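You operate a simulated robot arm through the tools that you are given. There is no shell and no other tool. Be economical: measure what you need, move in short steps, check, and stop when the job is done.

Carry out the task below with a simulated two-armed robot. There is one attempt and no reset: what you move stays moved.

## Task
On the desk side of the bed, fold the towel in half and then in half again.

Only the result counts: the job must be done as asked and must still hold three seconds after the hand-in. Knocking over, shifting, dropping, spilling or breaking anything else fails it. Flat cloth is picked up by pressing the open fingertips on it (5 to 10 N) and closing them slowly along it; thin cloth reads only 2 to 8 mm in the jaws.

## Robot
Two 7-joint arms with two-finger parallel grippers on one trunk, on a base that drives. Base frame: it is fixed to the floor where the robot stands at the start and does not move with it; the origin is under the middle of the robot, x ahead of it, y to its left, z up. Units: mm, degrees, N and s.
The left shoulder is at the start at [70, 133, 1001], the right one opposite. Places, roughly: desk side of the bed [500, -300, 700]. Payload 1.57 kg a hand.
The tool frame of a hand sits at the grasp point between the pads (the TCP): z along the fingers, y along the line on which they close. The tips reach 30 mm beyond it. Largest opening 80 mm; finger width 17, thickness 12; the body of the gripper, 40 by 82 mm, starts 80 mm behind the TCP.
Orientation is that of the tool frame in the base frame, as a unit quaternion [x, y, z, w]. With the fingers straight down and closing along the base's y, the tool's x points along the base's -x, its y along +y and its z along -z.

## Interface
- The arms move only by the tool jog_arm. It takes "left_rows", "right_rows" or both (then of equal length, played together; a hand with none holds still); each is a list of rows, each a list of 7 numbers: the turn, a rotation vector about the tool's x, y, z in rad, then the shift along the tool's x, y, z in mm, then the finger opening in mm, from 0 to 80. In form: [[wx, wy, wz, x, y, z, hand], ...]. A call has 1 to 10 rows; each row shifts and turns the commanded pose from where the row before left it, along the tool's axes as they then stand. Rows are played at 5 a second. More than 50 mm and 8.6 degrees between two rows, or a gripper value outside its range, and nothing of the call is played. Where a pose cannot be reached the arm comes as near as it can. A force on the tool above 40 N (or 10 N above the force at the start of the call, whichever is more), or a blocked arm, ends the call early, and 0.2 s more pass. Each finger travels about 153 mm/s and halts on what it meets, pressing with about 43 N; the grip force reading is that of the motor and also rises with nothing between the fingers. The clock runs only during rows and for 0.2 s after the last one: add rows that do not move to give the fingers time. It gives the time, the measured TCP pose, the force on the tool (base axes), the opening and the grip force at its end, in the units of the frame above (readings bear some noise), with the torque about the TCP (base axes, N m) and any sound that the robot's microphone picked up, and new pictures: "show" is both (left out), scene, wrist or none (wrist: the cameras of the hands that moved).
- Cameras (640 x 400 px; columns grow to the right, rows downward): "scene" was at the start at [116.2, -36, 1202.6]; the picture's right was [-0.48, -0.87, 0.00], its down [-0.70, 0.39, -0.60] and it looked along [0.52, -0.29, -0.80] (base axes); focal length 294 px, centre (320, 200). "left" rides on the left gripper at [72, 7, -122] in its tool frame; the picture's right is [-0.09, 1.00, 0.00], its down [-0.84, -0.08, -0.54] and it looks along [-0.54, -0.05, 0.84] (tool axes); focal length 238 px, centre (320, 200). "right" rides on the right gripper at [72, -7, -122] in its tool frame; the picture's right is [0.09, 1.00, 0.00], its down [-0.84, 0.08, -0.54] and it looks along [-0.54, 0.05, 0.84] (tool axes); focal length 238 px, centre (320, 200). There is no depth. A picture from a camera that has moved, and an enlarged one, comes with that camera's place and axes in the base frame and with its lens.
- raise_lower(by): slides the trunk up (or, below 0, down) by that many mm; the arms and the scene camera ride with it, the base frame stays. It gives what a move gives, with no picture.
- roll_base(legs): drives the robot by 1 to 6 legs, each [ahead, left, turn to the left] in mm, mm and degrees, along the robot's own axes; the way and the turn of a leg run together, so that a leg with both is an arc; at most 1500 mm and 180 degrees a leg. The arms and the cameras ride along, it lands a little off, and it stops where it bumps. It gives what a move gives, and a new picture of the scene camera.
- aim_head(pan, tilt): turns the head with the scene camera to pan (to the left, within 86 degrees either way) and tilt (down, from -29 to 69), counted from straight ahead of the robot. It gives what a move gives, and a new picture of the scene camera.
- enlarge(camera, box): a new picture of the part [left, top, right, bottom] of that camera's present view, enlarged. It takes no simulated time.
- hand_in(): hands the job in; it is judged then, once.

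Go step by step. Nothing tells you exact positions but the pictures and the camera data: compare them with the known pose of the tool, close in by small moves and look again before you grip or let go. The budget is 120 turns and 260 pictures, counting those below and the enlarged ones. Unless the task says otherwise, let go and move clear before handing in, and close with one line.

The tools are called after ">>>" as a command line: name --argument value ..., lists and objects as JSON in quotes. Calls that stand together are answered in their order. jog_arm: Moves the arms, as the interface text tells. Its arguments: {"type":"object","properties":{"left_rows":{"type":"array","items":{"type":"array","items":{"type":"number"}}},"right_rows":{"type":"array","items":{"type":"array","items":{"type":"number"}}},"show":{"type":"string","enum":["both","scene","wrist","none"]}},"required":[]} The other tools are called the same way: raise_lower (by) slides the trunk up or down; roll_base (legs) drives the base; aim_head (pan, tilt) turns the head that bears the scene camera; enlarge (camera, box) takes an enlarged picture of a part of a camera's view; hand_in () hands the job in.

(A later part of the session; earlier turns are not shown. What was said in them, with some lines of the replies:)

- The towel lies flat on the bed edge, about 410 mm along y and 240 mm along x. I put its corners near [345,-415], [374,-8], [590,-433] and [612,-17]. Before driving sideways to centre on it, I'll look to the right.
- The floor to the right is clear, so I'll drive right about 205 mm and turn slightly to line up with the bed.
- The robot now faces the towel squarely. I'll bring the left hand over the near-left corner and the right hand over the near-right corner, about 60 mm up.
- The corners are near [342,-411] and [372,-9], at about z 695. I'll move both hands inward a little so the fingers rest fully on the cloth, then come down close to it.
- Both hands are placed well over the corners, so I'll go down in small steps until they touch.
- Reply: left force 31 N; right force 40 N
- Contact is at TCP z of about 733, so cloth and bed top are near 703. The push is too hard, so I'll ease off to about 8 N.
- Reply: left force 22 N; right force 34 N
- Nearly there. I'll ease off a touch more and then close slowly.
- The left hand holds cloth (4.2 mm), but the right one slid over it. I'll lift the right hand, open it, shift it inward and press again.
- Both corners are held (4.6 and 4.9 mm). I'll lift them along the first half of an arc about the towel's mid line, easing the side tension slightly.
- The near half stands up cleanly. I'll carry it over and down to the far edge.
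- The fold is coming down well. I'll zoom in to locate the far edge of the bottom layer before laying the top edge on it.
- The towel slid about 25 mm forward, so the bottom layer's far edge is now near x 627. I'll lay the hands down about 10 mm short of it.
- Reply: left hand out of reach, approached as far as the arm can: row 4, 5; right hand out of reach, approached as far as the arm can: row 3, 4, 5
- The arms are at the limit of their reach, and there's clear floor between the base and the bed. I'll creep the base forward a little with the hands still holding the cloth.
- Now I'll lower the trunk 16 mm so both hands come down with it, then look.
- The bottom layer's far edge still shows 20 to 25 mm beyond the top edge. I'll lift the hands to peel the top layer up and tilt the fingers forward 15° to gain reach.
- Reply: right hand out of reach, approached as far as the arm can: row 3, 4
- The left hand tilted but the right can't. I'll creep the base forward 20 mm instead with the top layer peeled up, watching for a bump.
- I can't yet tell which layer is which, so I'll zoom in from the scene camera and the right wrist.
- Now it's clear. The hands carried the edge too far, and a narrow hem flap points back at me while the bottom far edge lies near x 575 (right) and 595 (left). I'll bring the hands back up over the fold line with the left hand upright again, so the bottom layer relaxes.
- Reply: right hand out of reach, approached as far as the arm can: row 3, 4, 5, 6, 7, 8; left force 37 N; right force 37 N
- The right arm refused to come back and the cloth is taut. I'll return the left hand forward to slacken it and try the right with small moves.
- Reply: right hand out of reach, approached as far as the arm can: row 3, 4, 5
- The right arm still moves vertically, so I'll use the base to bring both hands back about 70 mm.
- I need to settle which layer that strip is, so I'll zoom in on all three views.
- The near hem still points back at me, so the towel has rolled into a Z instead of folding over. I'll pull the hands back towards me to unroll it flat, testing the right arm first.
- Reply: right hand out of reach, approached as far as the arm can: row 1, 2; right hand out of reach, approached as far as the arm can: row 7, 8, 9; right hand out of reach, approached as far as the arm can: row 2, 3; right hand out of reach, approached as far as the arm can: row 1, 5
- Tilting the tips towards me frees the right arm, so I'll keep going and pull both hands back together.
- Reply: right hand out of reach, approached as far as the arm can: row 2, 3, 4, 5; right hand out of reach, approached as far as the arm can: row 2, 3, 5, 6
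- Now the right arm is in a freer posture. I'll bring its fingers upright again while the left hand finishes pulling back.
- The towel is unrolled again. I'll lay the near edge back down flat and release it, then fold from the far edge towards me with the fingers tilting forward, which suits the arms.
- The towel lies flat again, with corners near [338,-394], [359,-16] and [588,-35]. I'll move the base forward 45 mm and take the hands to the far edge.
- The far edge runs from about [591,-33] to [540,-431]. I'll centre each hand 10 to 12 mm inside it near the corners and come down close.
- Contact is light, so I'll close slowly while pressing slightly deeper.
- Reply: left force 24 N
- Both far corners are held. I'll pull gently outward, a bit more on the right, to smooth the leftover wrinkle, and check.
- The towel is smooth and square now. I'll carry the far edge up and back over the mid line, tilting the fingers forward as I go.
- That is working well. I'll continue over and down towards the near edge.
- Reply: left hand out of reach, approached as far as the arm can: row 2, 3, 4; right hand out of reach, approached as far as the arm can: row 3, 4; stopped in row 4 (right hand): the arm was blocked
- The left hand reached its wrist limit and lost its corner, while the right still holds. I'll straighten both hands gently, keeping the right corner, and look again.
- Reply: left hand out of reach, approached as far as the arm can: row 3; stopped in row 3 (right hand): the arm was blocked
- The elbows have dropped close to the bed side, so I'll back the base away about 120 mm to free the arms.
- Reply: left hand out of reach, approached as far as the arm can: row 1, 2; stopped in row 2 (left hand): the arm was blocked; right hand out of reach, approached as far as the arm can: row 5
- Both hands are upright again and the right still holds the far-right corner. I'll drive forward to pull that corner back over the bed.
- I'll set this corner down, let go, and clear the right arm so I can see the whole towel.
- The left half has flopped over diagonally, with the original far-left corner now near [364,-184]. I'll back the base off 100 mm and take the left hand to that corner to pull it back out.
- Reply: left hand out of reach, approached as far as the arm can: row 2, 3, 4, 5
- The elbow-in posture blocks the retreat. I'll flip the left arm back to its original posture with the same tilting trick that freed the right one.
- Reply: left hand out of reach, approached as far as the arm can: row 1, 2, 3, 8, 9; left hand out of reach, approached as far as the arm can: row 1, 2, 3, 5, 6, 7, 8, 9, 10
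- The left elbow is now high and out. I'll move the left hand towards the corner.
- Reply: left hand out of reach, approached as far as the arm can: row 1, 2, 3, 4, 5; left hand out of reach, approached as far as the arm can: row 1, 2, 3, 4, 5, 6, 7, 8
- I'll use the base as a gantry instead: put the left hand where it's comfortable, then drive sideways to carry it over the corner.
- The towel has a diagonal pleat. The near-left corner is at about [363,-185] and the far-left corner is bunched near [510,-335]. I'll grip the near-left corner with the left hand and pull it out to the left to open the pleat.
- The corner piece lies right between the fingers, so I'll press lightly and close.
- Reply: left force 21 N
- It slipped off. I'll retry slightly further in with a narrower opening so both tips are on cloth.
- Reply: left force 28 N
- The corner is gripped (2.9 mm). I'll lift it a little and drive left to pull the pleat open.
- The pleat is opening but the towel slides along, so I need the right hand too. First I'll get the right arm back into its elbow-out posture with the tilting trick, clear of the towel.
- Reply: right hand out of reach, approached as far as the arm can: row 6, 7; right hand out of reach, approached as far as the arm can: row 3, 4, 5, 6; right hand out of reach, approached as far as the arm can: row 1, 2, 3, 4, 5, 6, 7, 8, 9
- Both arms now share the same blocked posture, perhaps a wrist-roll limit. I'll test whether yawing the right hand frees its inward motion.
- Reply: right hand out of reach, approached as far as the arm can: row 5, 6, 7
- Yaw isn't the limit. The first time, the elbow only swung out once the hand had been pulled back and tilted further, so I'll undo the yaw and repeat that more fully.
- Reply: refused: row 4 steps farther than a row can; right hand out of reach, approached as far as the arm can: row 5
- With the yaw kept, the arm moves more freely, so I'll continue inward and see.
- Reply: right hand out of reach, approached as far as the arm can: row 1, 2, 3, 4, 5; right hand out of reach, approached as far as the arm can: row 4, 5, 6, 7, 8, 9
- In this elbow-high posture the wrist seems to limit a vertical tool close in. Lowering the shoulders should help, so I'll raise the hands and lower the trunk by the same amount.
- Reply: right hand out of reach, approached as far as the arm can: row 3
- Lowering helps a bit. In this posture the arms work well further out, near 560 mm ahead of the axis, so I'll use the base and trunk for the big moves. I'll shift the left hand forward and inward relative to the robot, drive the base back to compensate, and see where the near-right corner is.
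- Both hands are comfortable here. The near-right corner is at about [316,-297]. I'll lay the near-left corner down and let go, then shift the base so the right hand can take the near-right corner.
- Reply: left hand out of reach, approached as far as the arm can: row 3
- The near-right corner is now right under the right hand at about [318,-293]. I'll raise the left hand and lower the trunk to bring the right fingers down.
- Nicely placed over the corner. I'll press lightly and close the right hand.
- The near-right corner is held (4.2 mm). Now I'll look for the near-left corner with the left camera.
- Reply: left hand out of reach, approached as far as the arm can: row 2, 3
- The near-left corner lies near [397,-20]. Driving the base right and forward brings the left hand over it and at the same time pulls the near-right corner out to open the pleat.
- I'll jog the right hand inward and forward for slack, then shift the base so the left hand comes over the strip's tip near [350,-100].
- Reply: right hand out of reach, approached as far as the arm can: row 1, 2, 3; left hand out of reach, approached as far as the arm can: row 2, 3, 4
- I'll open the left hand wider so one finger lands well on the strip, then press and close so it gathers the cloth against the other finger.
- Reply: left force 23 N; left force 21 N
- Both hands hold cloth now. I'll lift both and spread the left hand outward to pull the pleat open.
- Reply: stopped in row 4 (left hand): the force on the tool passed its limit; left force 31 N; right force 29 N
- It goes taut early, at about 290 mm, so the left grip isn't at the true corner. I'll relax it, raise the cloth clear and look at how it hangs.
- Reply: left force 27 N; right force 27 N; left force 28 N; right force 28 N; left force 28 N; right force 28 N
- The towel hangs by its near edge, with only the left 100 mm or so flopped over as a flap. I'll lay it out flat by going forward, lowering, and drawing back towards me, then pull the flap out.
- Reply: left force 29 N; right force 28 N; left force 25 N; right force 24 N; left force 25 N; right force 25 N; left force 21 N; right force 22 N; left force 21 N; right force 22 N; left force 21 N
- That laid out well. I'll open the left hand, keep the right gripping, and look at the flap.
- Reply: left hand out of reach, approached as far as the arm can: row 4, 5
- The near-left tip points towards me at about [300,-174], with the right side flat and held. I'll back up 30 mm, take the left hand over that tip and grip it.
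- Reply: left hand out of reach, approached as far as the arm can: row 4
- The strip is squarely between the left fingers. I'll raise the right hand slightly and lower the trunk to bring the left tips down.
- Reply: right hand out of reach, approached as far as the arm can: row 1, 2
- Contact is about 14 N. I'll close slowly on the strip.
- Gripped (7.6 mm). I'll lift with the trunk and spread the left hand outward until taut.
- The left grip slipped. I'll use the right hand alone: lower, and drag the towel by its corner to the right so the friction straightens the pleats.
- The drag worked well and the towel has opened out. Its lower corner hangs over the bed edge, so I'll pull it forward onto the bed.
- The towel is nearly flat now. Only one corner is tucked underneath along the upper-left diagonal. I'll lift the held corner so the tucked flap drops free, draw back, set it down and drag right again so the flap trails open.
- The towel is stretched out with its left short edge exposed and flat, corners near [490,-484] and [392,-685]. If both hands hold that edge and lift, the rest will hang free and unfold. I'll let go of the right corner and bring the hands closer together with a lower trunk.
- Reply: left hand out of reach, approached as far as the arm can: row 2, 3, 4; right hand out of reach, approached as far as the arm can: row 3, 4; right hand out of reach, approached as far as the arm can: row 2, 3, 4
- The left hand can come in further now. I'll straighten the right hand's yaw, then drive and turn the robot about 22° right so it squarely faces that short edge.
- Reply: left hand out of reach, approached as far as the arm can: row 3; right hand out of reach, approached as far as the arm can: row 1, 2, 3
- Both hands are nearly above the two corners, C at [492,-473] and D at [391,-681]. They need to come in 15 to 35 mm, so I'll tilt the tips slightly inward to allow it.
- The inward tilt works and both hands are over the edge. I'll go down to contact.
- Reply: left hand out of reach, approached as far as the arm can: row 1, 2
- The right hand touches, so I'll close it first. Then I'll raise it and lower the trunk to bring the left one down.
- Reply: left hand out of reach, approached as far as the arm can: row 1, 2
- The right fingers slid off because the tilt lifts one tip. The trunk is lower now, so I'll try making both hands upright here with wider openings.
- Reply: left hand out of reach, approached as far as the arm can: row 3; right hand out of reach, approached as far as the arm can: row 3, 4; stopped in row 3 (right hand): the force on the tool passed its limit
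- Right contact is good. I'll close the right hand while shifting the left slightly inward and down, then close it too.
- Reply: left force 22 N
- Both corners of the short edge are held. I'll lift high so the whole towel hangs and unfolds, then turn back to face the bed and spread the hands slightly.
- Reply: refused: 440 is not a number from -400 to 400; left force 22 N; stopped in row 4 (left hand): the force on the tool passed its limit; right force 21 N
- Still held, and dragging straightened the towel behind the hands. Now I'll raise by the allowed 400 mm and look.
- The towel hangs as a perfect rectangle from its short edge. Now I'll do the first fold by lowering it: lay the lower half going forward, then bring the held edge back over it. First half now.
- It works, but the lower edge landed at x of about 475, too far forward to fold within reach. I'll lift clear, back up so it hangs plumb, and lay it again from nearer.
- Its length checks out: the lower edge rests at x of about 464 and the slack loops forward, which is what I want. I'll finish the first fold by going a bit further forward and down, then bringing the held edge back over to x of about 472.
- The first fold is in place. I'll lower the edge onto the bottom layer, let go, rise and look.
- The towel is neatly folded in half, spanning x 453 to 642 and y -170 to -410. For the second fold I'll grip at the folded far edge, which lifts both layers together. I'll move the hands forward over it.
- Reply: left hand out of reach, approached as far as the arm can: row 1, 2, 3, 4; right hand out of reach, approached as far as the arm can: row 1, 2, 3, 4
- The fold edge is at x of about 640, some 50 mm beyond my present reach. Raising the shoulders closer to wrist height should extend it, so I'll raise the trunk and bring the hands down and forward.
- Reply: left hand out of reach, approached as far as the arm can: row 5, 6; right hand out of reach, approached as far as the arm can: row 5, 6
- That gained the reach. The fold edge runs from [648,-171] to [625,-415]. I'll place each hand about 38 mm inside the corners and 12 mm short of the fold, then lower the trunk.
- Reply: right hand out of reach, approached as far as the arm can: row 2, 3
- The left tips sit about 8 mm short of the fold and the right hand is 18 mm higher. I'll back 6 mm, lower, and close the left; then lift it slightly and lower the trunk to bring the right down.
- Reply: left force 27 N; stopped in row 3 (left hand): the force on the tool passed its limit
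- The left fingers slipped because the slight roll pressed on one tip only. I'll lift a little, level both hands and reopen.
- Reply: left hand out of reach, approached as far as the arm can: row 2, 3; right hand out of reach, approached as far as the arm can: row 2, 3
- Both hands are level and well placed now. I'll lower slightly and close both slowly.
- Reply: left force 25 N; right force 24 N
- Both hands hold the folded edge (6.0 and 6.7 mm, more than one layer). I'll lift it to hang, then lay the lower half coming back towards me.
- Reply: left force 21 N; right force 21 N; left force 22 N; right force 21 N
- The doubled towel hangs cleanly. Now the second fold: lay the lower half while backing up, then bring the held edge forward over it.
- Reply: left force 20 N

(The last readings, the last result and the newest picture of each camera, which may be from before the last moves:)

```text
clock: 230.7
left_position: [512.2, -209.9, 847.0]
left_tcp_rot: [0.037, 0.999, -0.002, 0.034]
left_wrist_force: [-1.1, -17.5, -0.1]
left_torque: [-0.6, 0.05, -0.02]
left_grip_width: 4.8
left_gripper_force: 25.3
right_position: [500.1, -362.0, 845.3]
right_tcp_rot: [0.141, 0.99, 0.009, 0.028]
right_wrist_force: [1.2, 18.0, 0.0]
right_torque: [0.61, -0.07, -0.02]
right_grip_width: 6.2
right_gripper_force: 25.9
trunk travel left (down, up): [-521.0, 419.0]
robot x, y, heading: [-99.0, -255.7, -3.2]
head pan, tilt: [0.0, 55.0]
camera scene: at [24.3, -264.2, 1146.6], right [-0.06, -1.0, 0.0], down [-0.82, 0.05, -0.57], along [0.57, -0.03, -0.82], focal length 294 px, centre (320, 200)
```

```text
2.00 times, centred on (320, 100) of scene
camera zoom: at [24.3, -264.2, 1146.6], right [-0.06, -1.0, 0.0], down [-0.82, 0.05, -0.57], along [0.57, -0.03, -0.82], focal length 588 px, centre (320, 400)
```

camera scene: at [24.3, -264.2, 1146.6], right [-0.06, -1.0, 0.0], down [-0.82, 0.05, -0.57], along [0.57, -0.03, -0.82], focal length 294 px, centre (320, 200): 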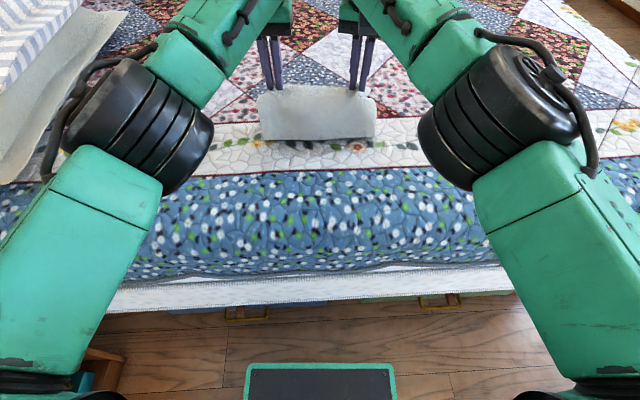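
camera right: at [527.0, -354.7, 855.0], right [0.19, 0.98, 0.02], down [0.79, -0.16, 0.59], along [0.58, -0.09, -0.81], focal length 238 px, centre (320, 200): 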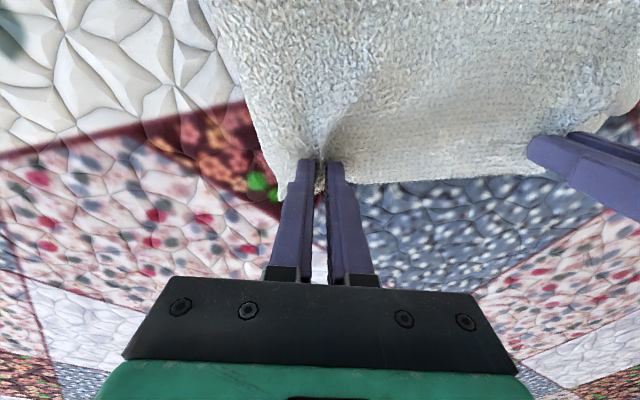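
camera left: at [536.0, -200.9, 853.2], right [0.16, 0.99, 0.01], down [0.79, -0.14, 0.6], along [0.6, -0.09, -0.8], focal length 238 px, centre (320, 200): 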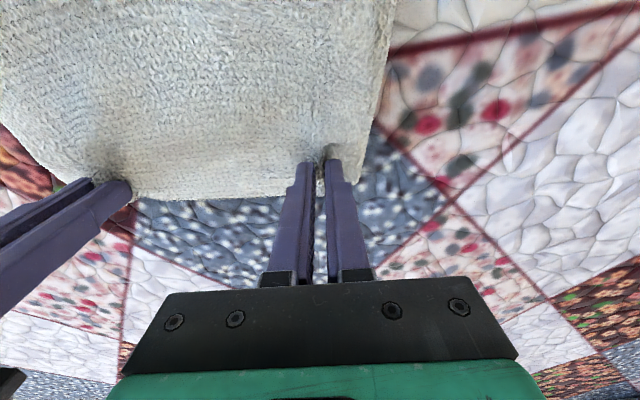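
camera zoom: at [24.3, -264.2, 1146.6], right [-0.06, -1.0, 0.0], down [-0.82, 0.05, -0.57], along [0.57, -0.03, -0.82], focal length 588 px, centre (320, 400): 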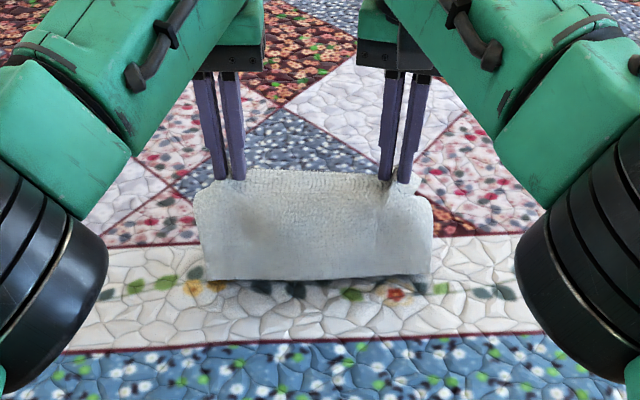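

The lower half is laid behind the standing panel, with the pivot at x of about 492. Now I'll bring the held edge forward and down over it to about x 580.

>>> raise_lower --by -18

>>> roll_base --legs '[[34, 0, 0]]'

>>> raise_lower --by -35

>>> roll_base --legs '[[29, 0, 0]]'

>>> raise_lower --by -32

>>> roll_base --legs '[[11, 0, 0]]'

>>> enlarge --camera "left" --box '[0, 0, 640, 400]'

>>> enlarge --camera "right" --box '[0, 0, 640, 400]'

```text
clock: 231.3
left_position: [509.8, -207.9, 827.2]
left_tcp_rot: [0.037, 0.999, -0.004, 0.035]
left_wrist_force: [-1.7, -16.0, 0.1]
left_torque: [-0.46, 0.05, -0.03]
left_grip_width: 4.7
left_gripper_force: 25.3
right_position: [499.5, -360.5, 828.2]
right_tcp_rot: [0.141, 0.989, 0.01, 0.029]
right_wrist_force: [0.9, 15.0, -0.5]
right_torque: [0.5, -0.06, -0.03]
right_grip_width: 5.3
right_gripper_force: 25.5
trunk travel left (down, up): [-503.0, 437.0]
robot x, y, heading: [-98.4, -254.3, -3.2]
head pan, tilt: [0.0, 55.0]
```

```text
clock: 232.2
left_position: [544.7, -211.1, 827.4]
left_tcp_rot: [0.037, 0.999, -0.002, 0.035]
left_wrist_force: [-1.2, -17.4, -0.9]
left_torque: [-0.54, 0.07, -0.03]
left_grip_width: 4.9
left_gripper_force: 24.8
right_position: [534.5, -363.2, 828.1]
right_tcp_rot: [0.139, 0.99, 0.011, 0.028]
right_wrist_force: [0.6, 17.4, 0.2]
right_torque: [0.59, -0.02, 0.04]
right_grip_width: 5.6
right_gripper_force: 25.6
trunk travel left (down, up): [-503.0, 437.0]
robot x, y, heading: [-64.9, -256.3, -3.3]
head pan, tilt: [0.0, 55.0]
camera scene: at [57.8, -266.1, 1128.6], right [-0.06, -1.0, 0.0], down [-0.82, 0.05, -0.57], along [0.57, -0.03, -0.82], focal length 294 px, centre (320, 200)
```

scene: 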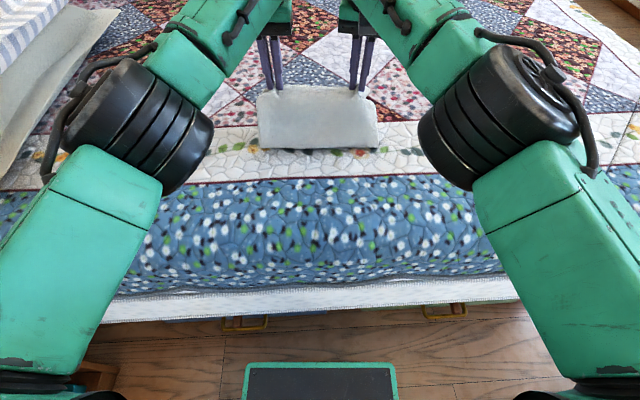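

```text
clock: 232.9
left_position: [544.1, -210.3, 793.6]
left_tcp_rot: [0.037, 0.999, -0.003, 0.035]
left_wrist_force: [-1.4, -15.5, -0.1]
left_torque: [-0.48, 0.03, -0.02]
left_grip_width: 4.8
left_gripper_force: 25.3
right_position: [534.0, -362.8, 792.7]
right_tcp_rot: [0.14, 0.99, 0.01, 0.028]
right_wrist_force: [1.5, 15.9, -0.1]
right_torque: [0.53, -0.02, 0.03]
right_grip_width: 5.3
right_gripper_force: 25.7
trunk travel left (down, up): [-468.0, 472.0]
robot x, y, heading: [-67.9, -258.0, -3.4]
head pan, tilt: [0.0, 55.0]
```

```text
clock: 233.8
left_position: [574.4, -211.9, 792.5]
left_tcp_rot: [0.037, 0.999, -0.003, 0.035]
left_wrist_force: [-0.7, -17.3, -1.1]
left_torque: [-0.5, 0.07, -0.02]
left_grip_width: 4.8
left_gripper_force: 25.4
right_position: [563.6, -364.4, 791.9]
right_tcp_rot: [0.139, 0.99, 0.01, 0.028]
right_wrist_force: [1.3, 16.8, 0.3]
right_torque: [0.55, -0.02, 0.01]
right_grip_width: 5.4
right_gripper_force: 25.4
trunk travel left (down, up): [-468.0, 472.0]
robot x, y, heading: [-38.0, -260.1, -3.1]
head pan, tilt: [0.0, 55.0]
camera scene: at [87.1, -267.6, 1093.6], right [-0.06, -1.0, 0.0], down [-0.82, 0.05, -0.57], along [0.57, -0.03, -0.82], focal length 294 px, centre (320, 200)
```

scene: 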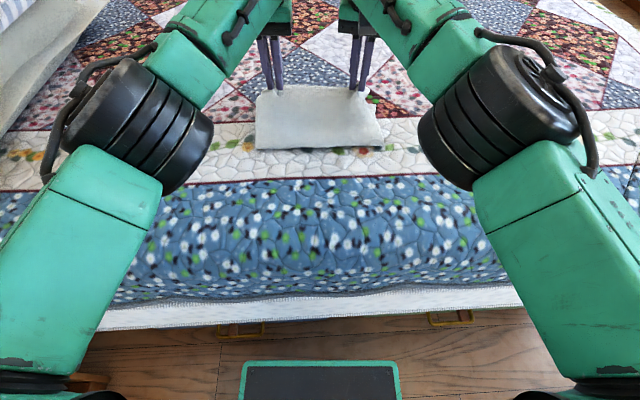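

```text
clock: 234.5
left_position: [572.8, -212.5, 760.5]
left_tcp_rot: [0.037, 0.999, -0.005, 0.035]
left_wrist_force: [-1.5, -15.6, 0.1]
left_torque: [-0.48, 0.06, 0.0]
left_grip_width: 4.7
left_gripper_force: 25.2
right_position: [562.5, -363.9, 761.5]
right_tcp_rot: [0.139, 0.99, 0.012, 0.029]
right_wrist_force: [1.4, 14.6, 0.2]
right_torque: [0.51, -0.04, 0.0]
right_grip_width: 5.2
right_gripper_force: 25.2
trunk travel left (down, up): [-436.0, 504.0]
robot x, y, heading: [-37.3, -265.4, -3.1]
head pan, tilt: [0.0, 55.0]
```

```text
clock: 235.3
left_position: [585.4, -213.3, 760.4]
left_tcp_rot: [0.037, 0.999, -0.003, 0.034]
left_wrist_force: [-1.1, -16.8, -0.9]
left_torque: [-0.5, 0.06, 0.0]
left_grip_width: 4.8
left_gripper_force: 24.9
right_position: [575.4, -363.4, 759.4]
right_tcp_rot: [0.139, 0.99, 0.01, 0.028]
right_wrist_force: [2.2, 15.9, 0.2]
right_torque: [0.51, -0.05, -0.02]
right_grip_width: 5.6
right_gripper_force: 25.1
trunk travel left (down, up): [-436.0, 504.0]
robot x, y, heading: [-25.6, -260.4, -3.2]
head pan, tilt: [0.0, 55.0]
camera scene: at [97.9, -268.3, 1061.6], right [-0.06, -1.0, 0.0], down [-0.82, 0.05, -0.57], along [0.57, -0.03, -0.82], focal length 294 px, centre (320, 200)
```

scene: 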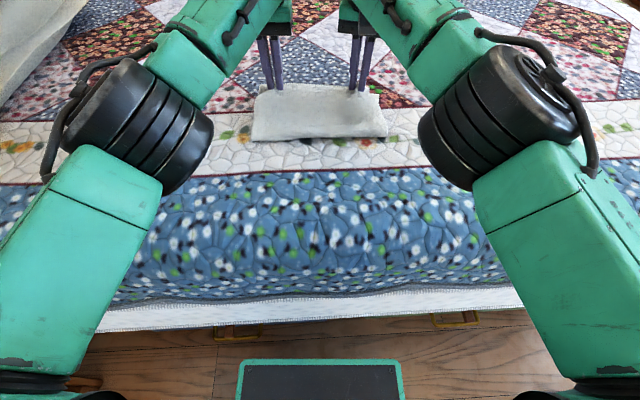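

```text
1.00 times, centred on (320, 200) of left (not enlarged: the box is as wide or as high as the picture)
camera zoom: at [504.7, -199.3, 876.6], right [0.17, 0.99, 0.0], down [0.79, -0.13, 0.6], along [0.59, -0.1, -0.8], focal length 238 px, centre (320, 200)
```

zoom: 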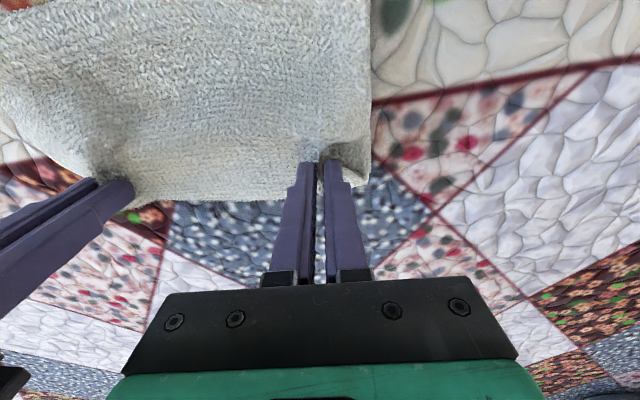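

```text
1.00 times, centred on (320, 200) of right (not enlarged: the box is as wide or as high as the picture)
camera zoom: at [495.7, -352.4, 878.6], right [0.19, 0.98, 0.02], down [0.79, -0.17, 0.59], along [0.58, -0.09, -0.81], focal length 238 px, centre (320, 200)
```

zoom: 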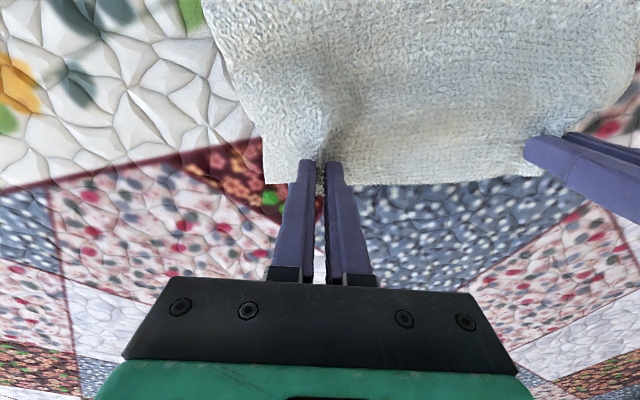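

The edge lies right over the hidden lower hems. I'll set it down, open both hands, rise, back off and check.

>>> raise_lower --by -17

>>> jog_arm --left_rows '[[0, 0, 0, 0, 0, 0, 10], [0, 0, 0, 0, 0, 0, 26], [0, 0, 0, 0, 0, 0, 40], [0, 0, 0, 0, 0, 0, 40]]' --right_rows '[[0, 0, 0, 0, 0, 0, 10], [0, 0, 0, 0, 0, 0, 26], [0, 0, 0, 0, 0, 0, 40], [0, 0, 0, 0, 0, 0, 40]]' --show "none"

>>> raise_lower --by 200

>>> roll_base --legs '[[-60, 0, 0]]'

>>> enlarge --camera "scene" --box '[200, 20, 440, 160]'

>>> enlarge --camera "left" --box '[0, 0, 640, 400]'

```text
clock: 235.9
left_position: [582.9, -213.3, 745.6]
left_tcp_rot: [0.037, 0.999, -0.004, 0.036]
left_wrist_force: [-1.5, -15.1, 2.1]
left_torque: [-0.46, 0.04, -0.03]
left_grip_width: 4.7
left_gripper_force: 25.5
right_position: [572.0, -363.6, 744.9]
right_tcp_rot: [0.14, 0.99, 0.013, 0.03]
right_wrist_force: [2.2, 14.5, 9.4]
right_torque: [0.52, -0.12, 0.01]
right_grip_width: 5.0
right_gripper_force: 25.5
trunk travel left (down, up): [-419.0, 521.0]
robot x, y, heading: [-23.6, -261.7, -3.2]
head pan, tilt: [0.0, 55.0]
```

```text
clock: 236.9
left_position: [584.7, -213.5, 743.6]
left_tcp_rot: [0.037, 0.999, -0.003, 0.035]
left_wrist_force: [0.0, 0.0, 0.6]
left_torque: [0.02, 0.01, -0.02]
left_grip_width: 39.7
left_gripper_force: 0.0
right_position: [574.5, -364.4, 743.8]
right_tcp_rot: [0.138, 0.99, 0.01, 0.029]
right_wrist_force: [-0.8, -0.4, 2.3]
right_torque: [-0.03, -0.03, -0.01]
right_grip_width: 38.5
right_gripper_force: 0.0
trunk travel left (down, up): [-419.0, 521.0]
robot x, y, heading: [-27.2, -261.1, -3.1]
head pan, tilt: [0.0, 55.0]
```

```text
clock: 239.1
left_position: [585.9, -213.3, 944.6]
left_tcp_rot: [0.038, 0.999, -0.003, 0.035]
left_wrist_force: [-0.5, -0.5, 0.5]
left_torque: [0.01, 0.0, -0.01]
left_grip_width: 40.3
left_gripper_force: 0.2
right_position: [574.6, -364.8, 943.8]
right_tcp_rot: [0.14, 0.99, 0.011, 0.028]
right_wrist_force: [-1.0, 0.1, -0.2]
right_torque: [0.05, 0.02, 0.0]
right_grip_width: 40.0
right_gripper_force: 0.1
trunk travel left (down, up): [-619.0, 321.0]
robot x, y, heading: [-26.1, -261.2, -3.2]
head pan, tilt: [0.0, 55.0]
```

```text
clock: 240.1
left_position: [526.4, -211.3, 944.1]
left_tcp_rot: [0.037, 0.999, -0.002, 0.033]
left_wrist_force: [0.5, 0.1, -0.4]
left_torque: [0.0, -0.02, 0.02]
left_grip_width: 40.0
left_gripper_force: 0.0
right_position: [515.4, -362.0, 944.1]
right_tcp_rot: [0.141, 0.99, 0.011, 0.028]
right_wrist_force: [-1.1, -0.4, -0.1]
right_torque: [-0.02, 0.01, -0.01]
right_grip_width: 40.0
right_gripper_force: 0.1
trunk travel left (down, up): [-619.0, 321.0]
robot x, y, heading: [-85.5, -257.2, -3.2]
head pan, tilt: [0.0, 55.0]
camera scene: at [39.4, -265.1, 1244.5], right [-0.06, -1.0, 0.0], down [-0.82, 0.05, -0.57], along [0.57, -0.03, -0.82], focal length 294 px, centre (320, 200)
```

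scene: 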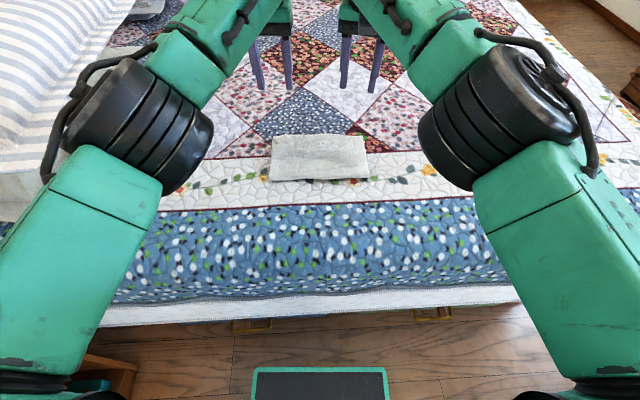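

```text
2.67 times, centred on (320, 90) of scene
camera zoom: at [39.4, -265.1, 1244.5], right [-0.06, -1.0, 0.0], down [-0.82, 0.05, -0.57], along [0.57, -0.03, -0.82], focal length 784 px, centre (320, 493)
```

zoom: 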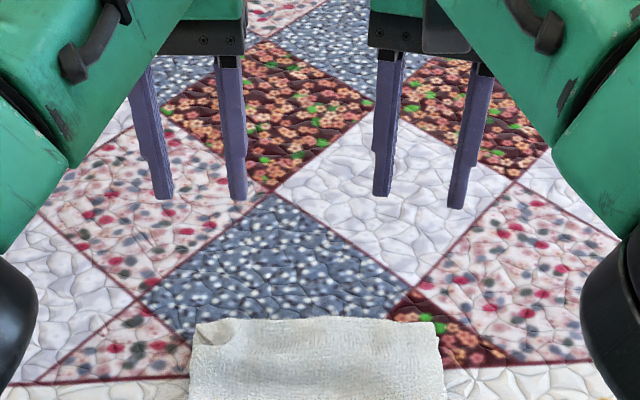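

```text
1.00 times, centred on (320, 200) of left (not enlarged: the box is as wide or as high as the picture)
camera zoom: at [446.3, -196.6, 1059.1], right [0.17, 0.99, 0.0], down [0.79, -0.14, 0.6], along [0.59, -0.1, -0.8], focal length 238 px, centre (320, 200)
```

zoom: 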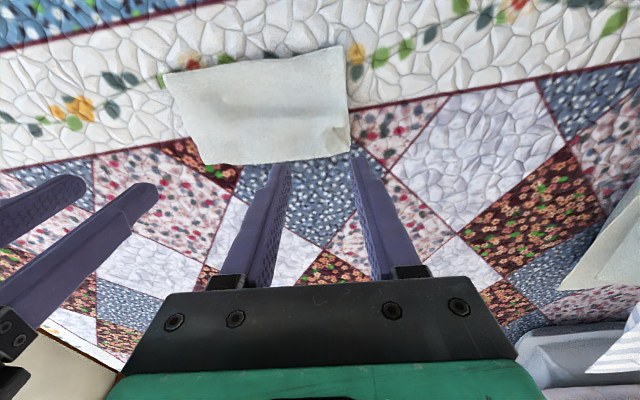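

The towel is folded in half and in half again into a compact rectangle of about 100 × 240 mm. It lies on the desk side of the bed, with both hands open and clear, so I'm handing in.

>>> hand_in

```text
The job is handed in.
```

The towel is folded in half and then in half again, lying flat on the desk side of the bed. The grippers are open and clear, and nothing else was knocked or moved that I saw.
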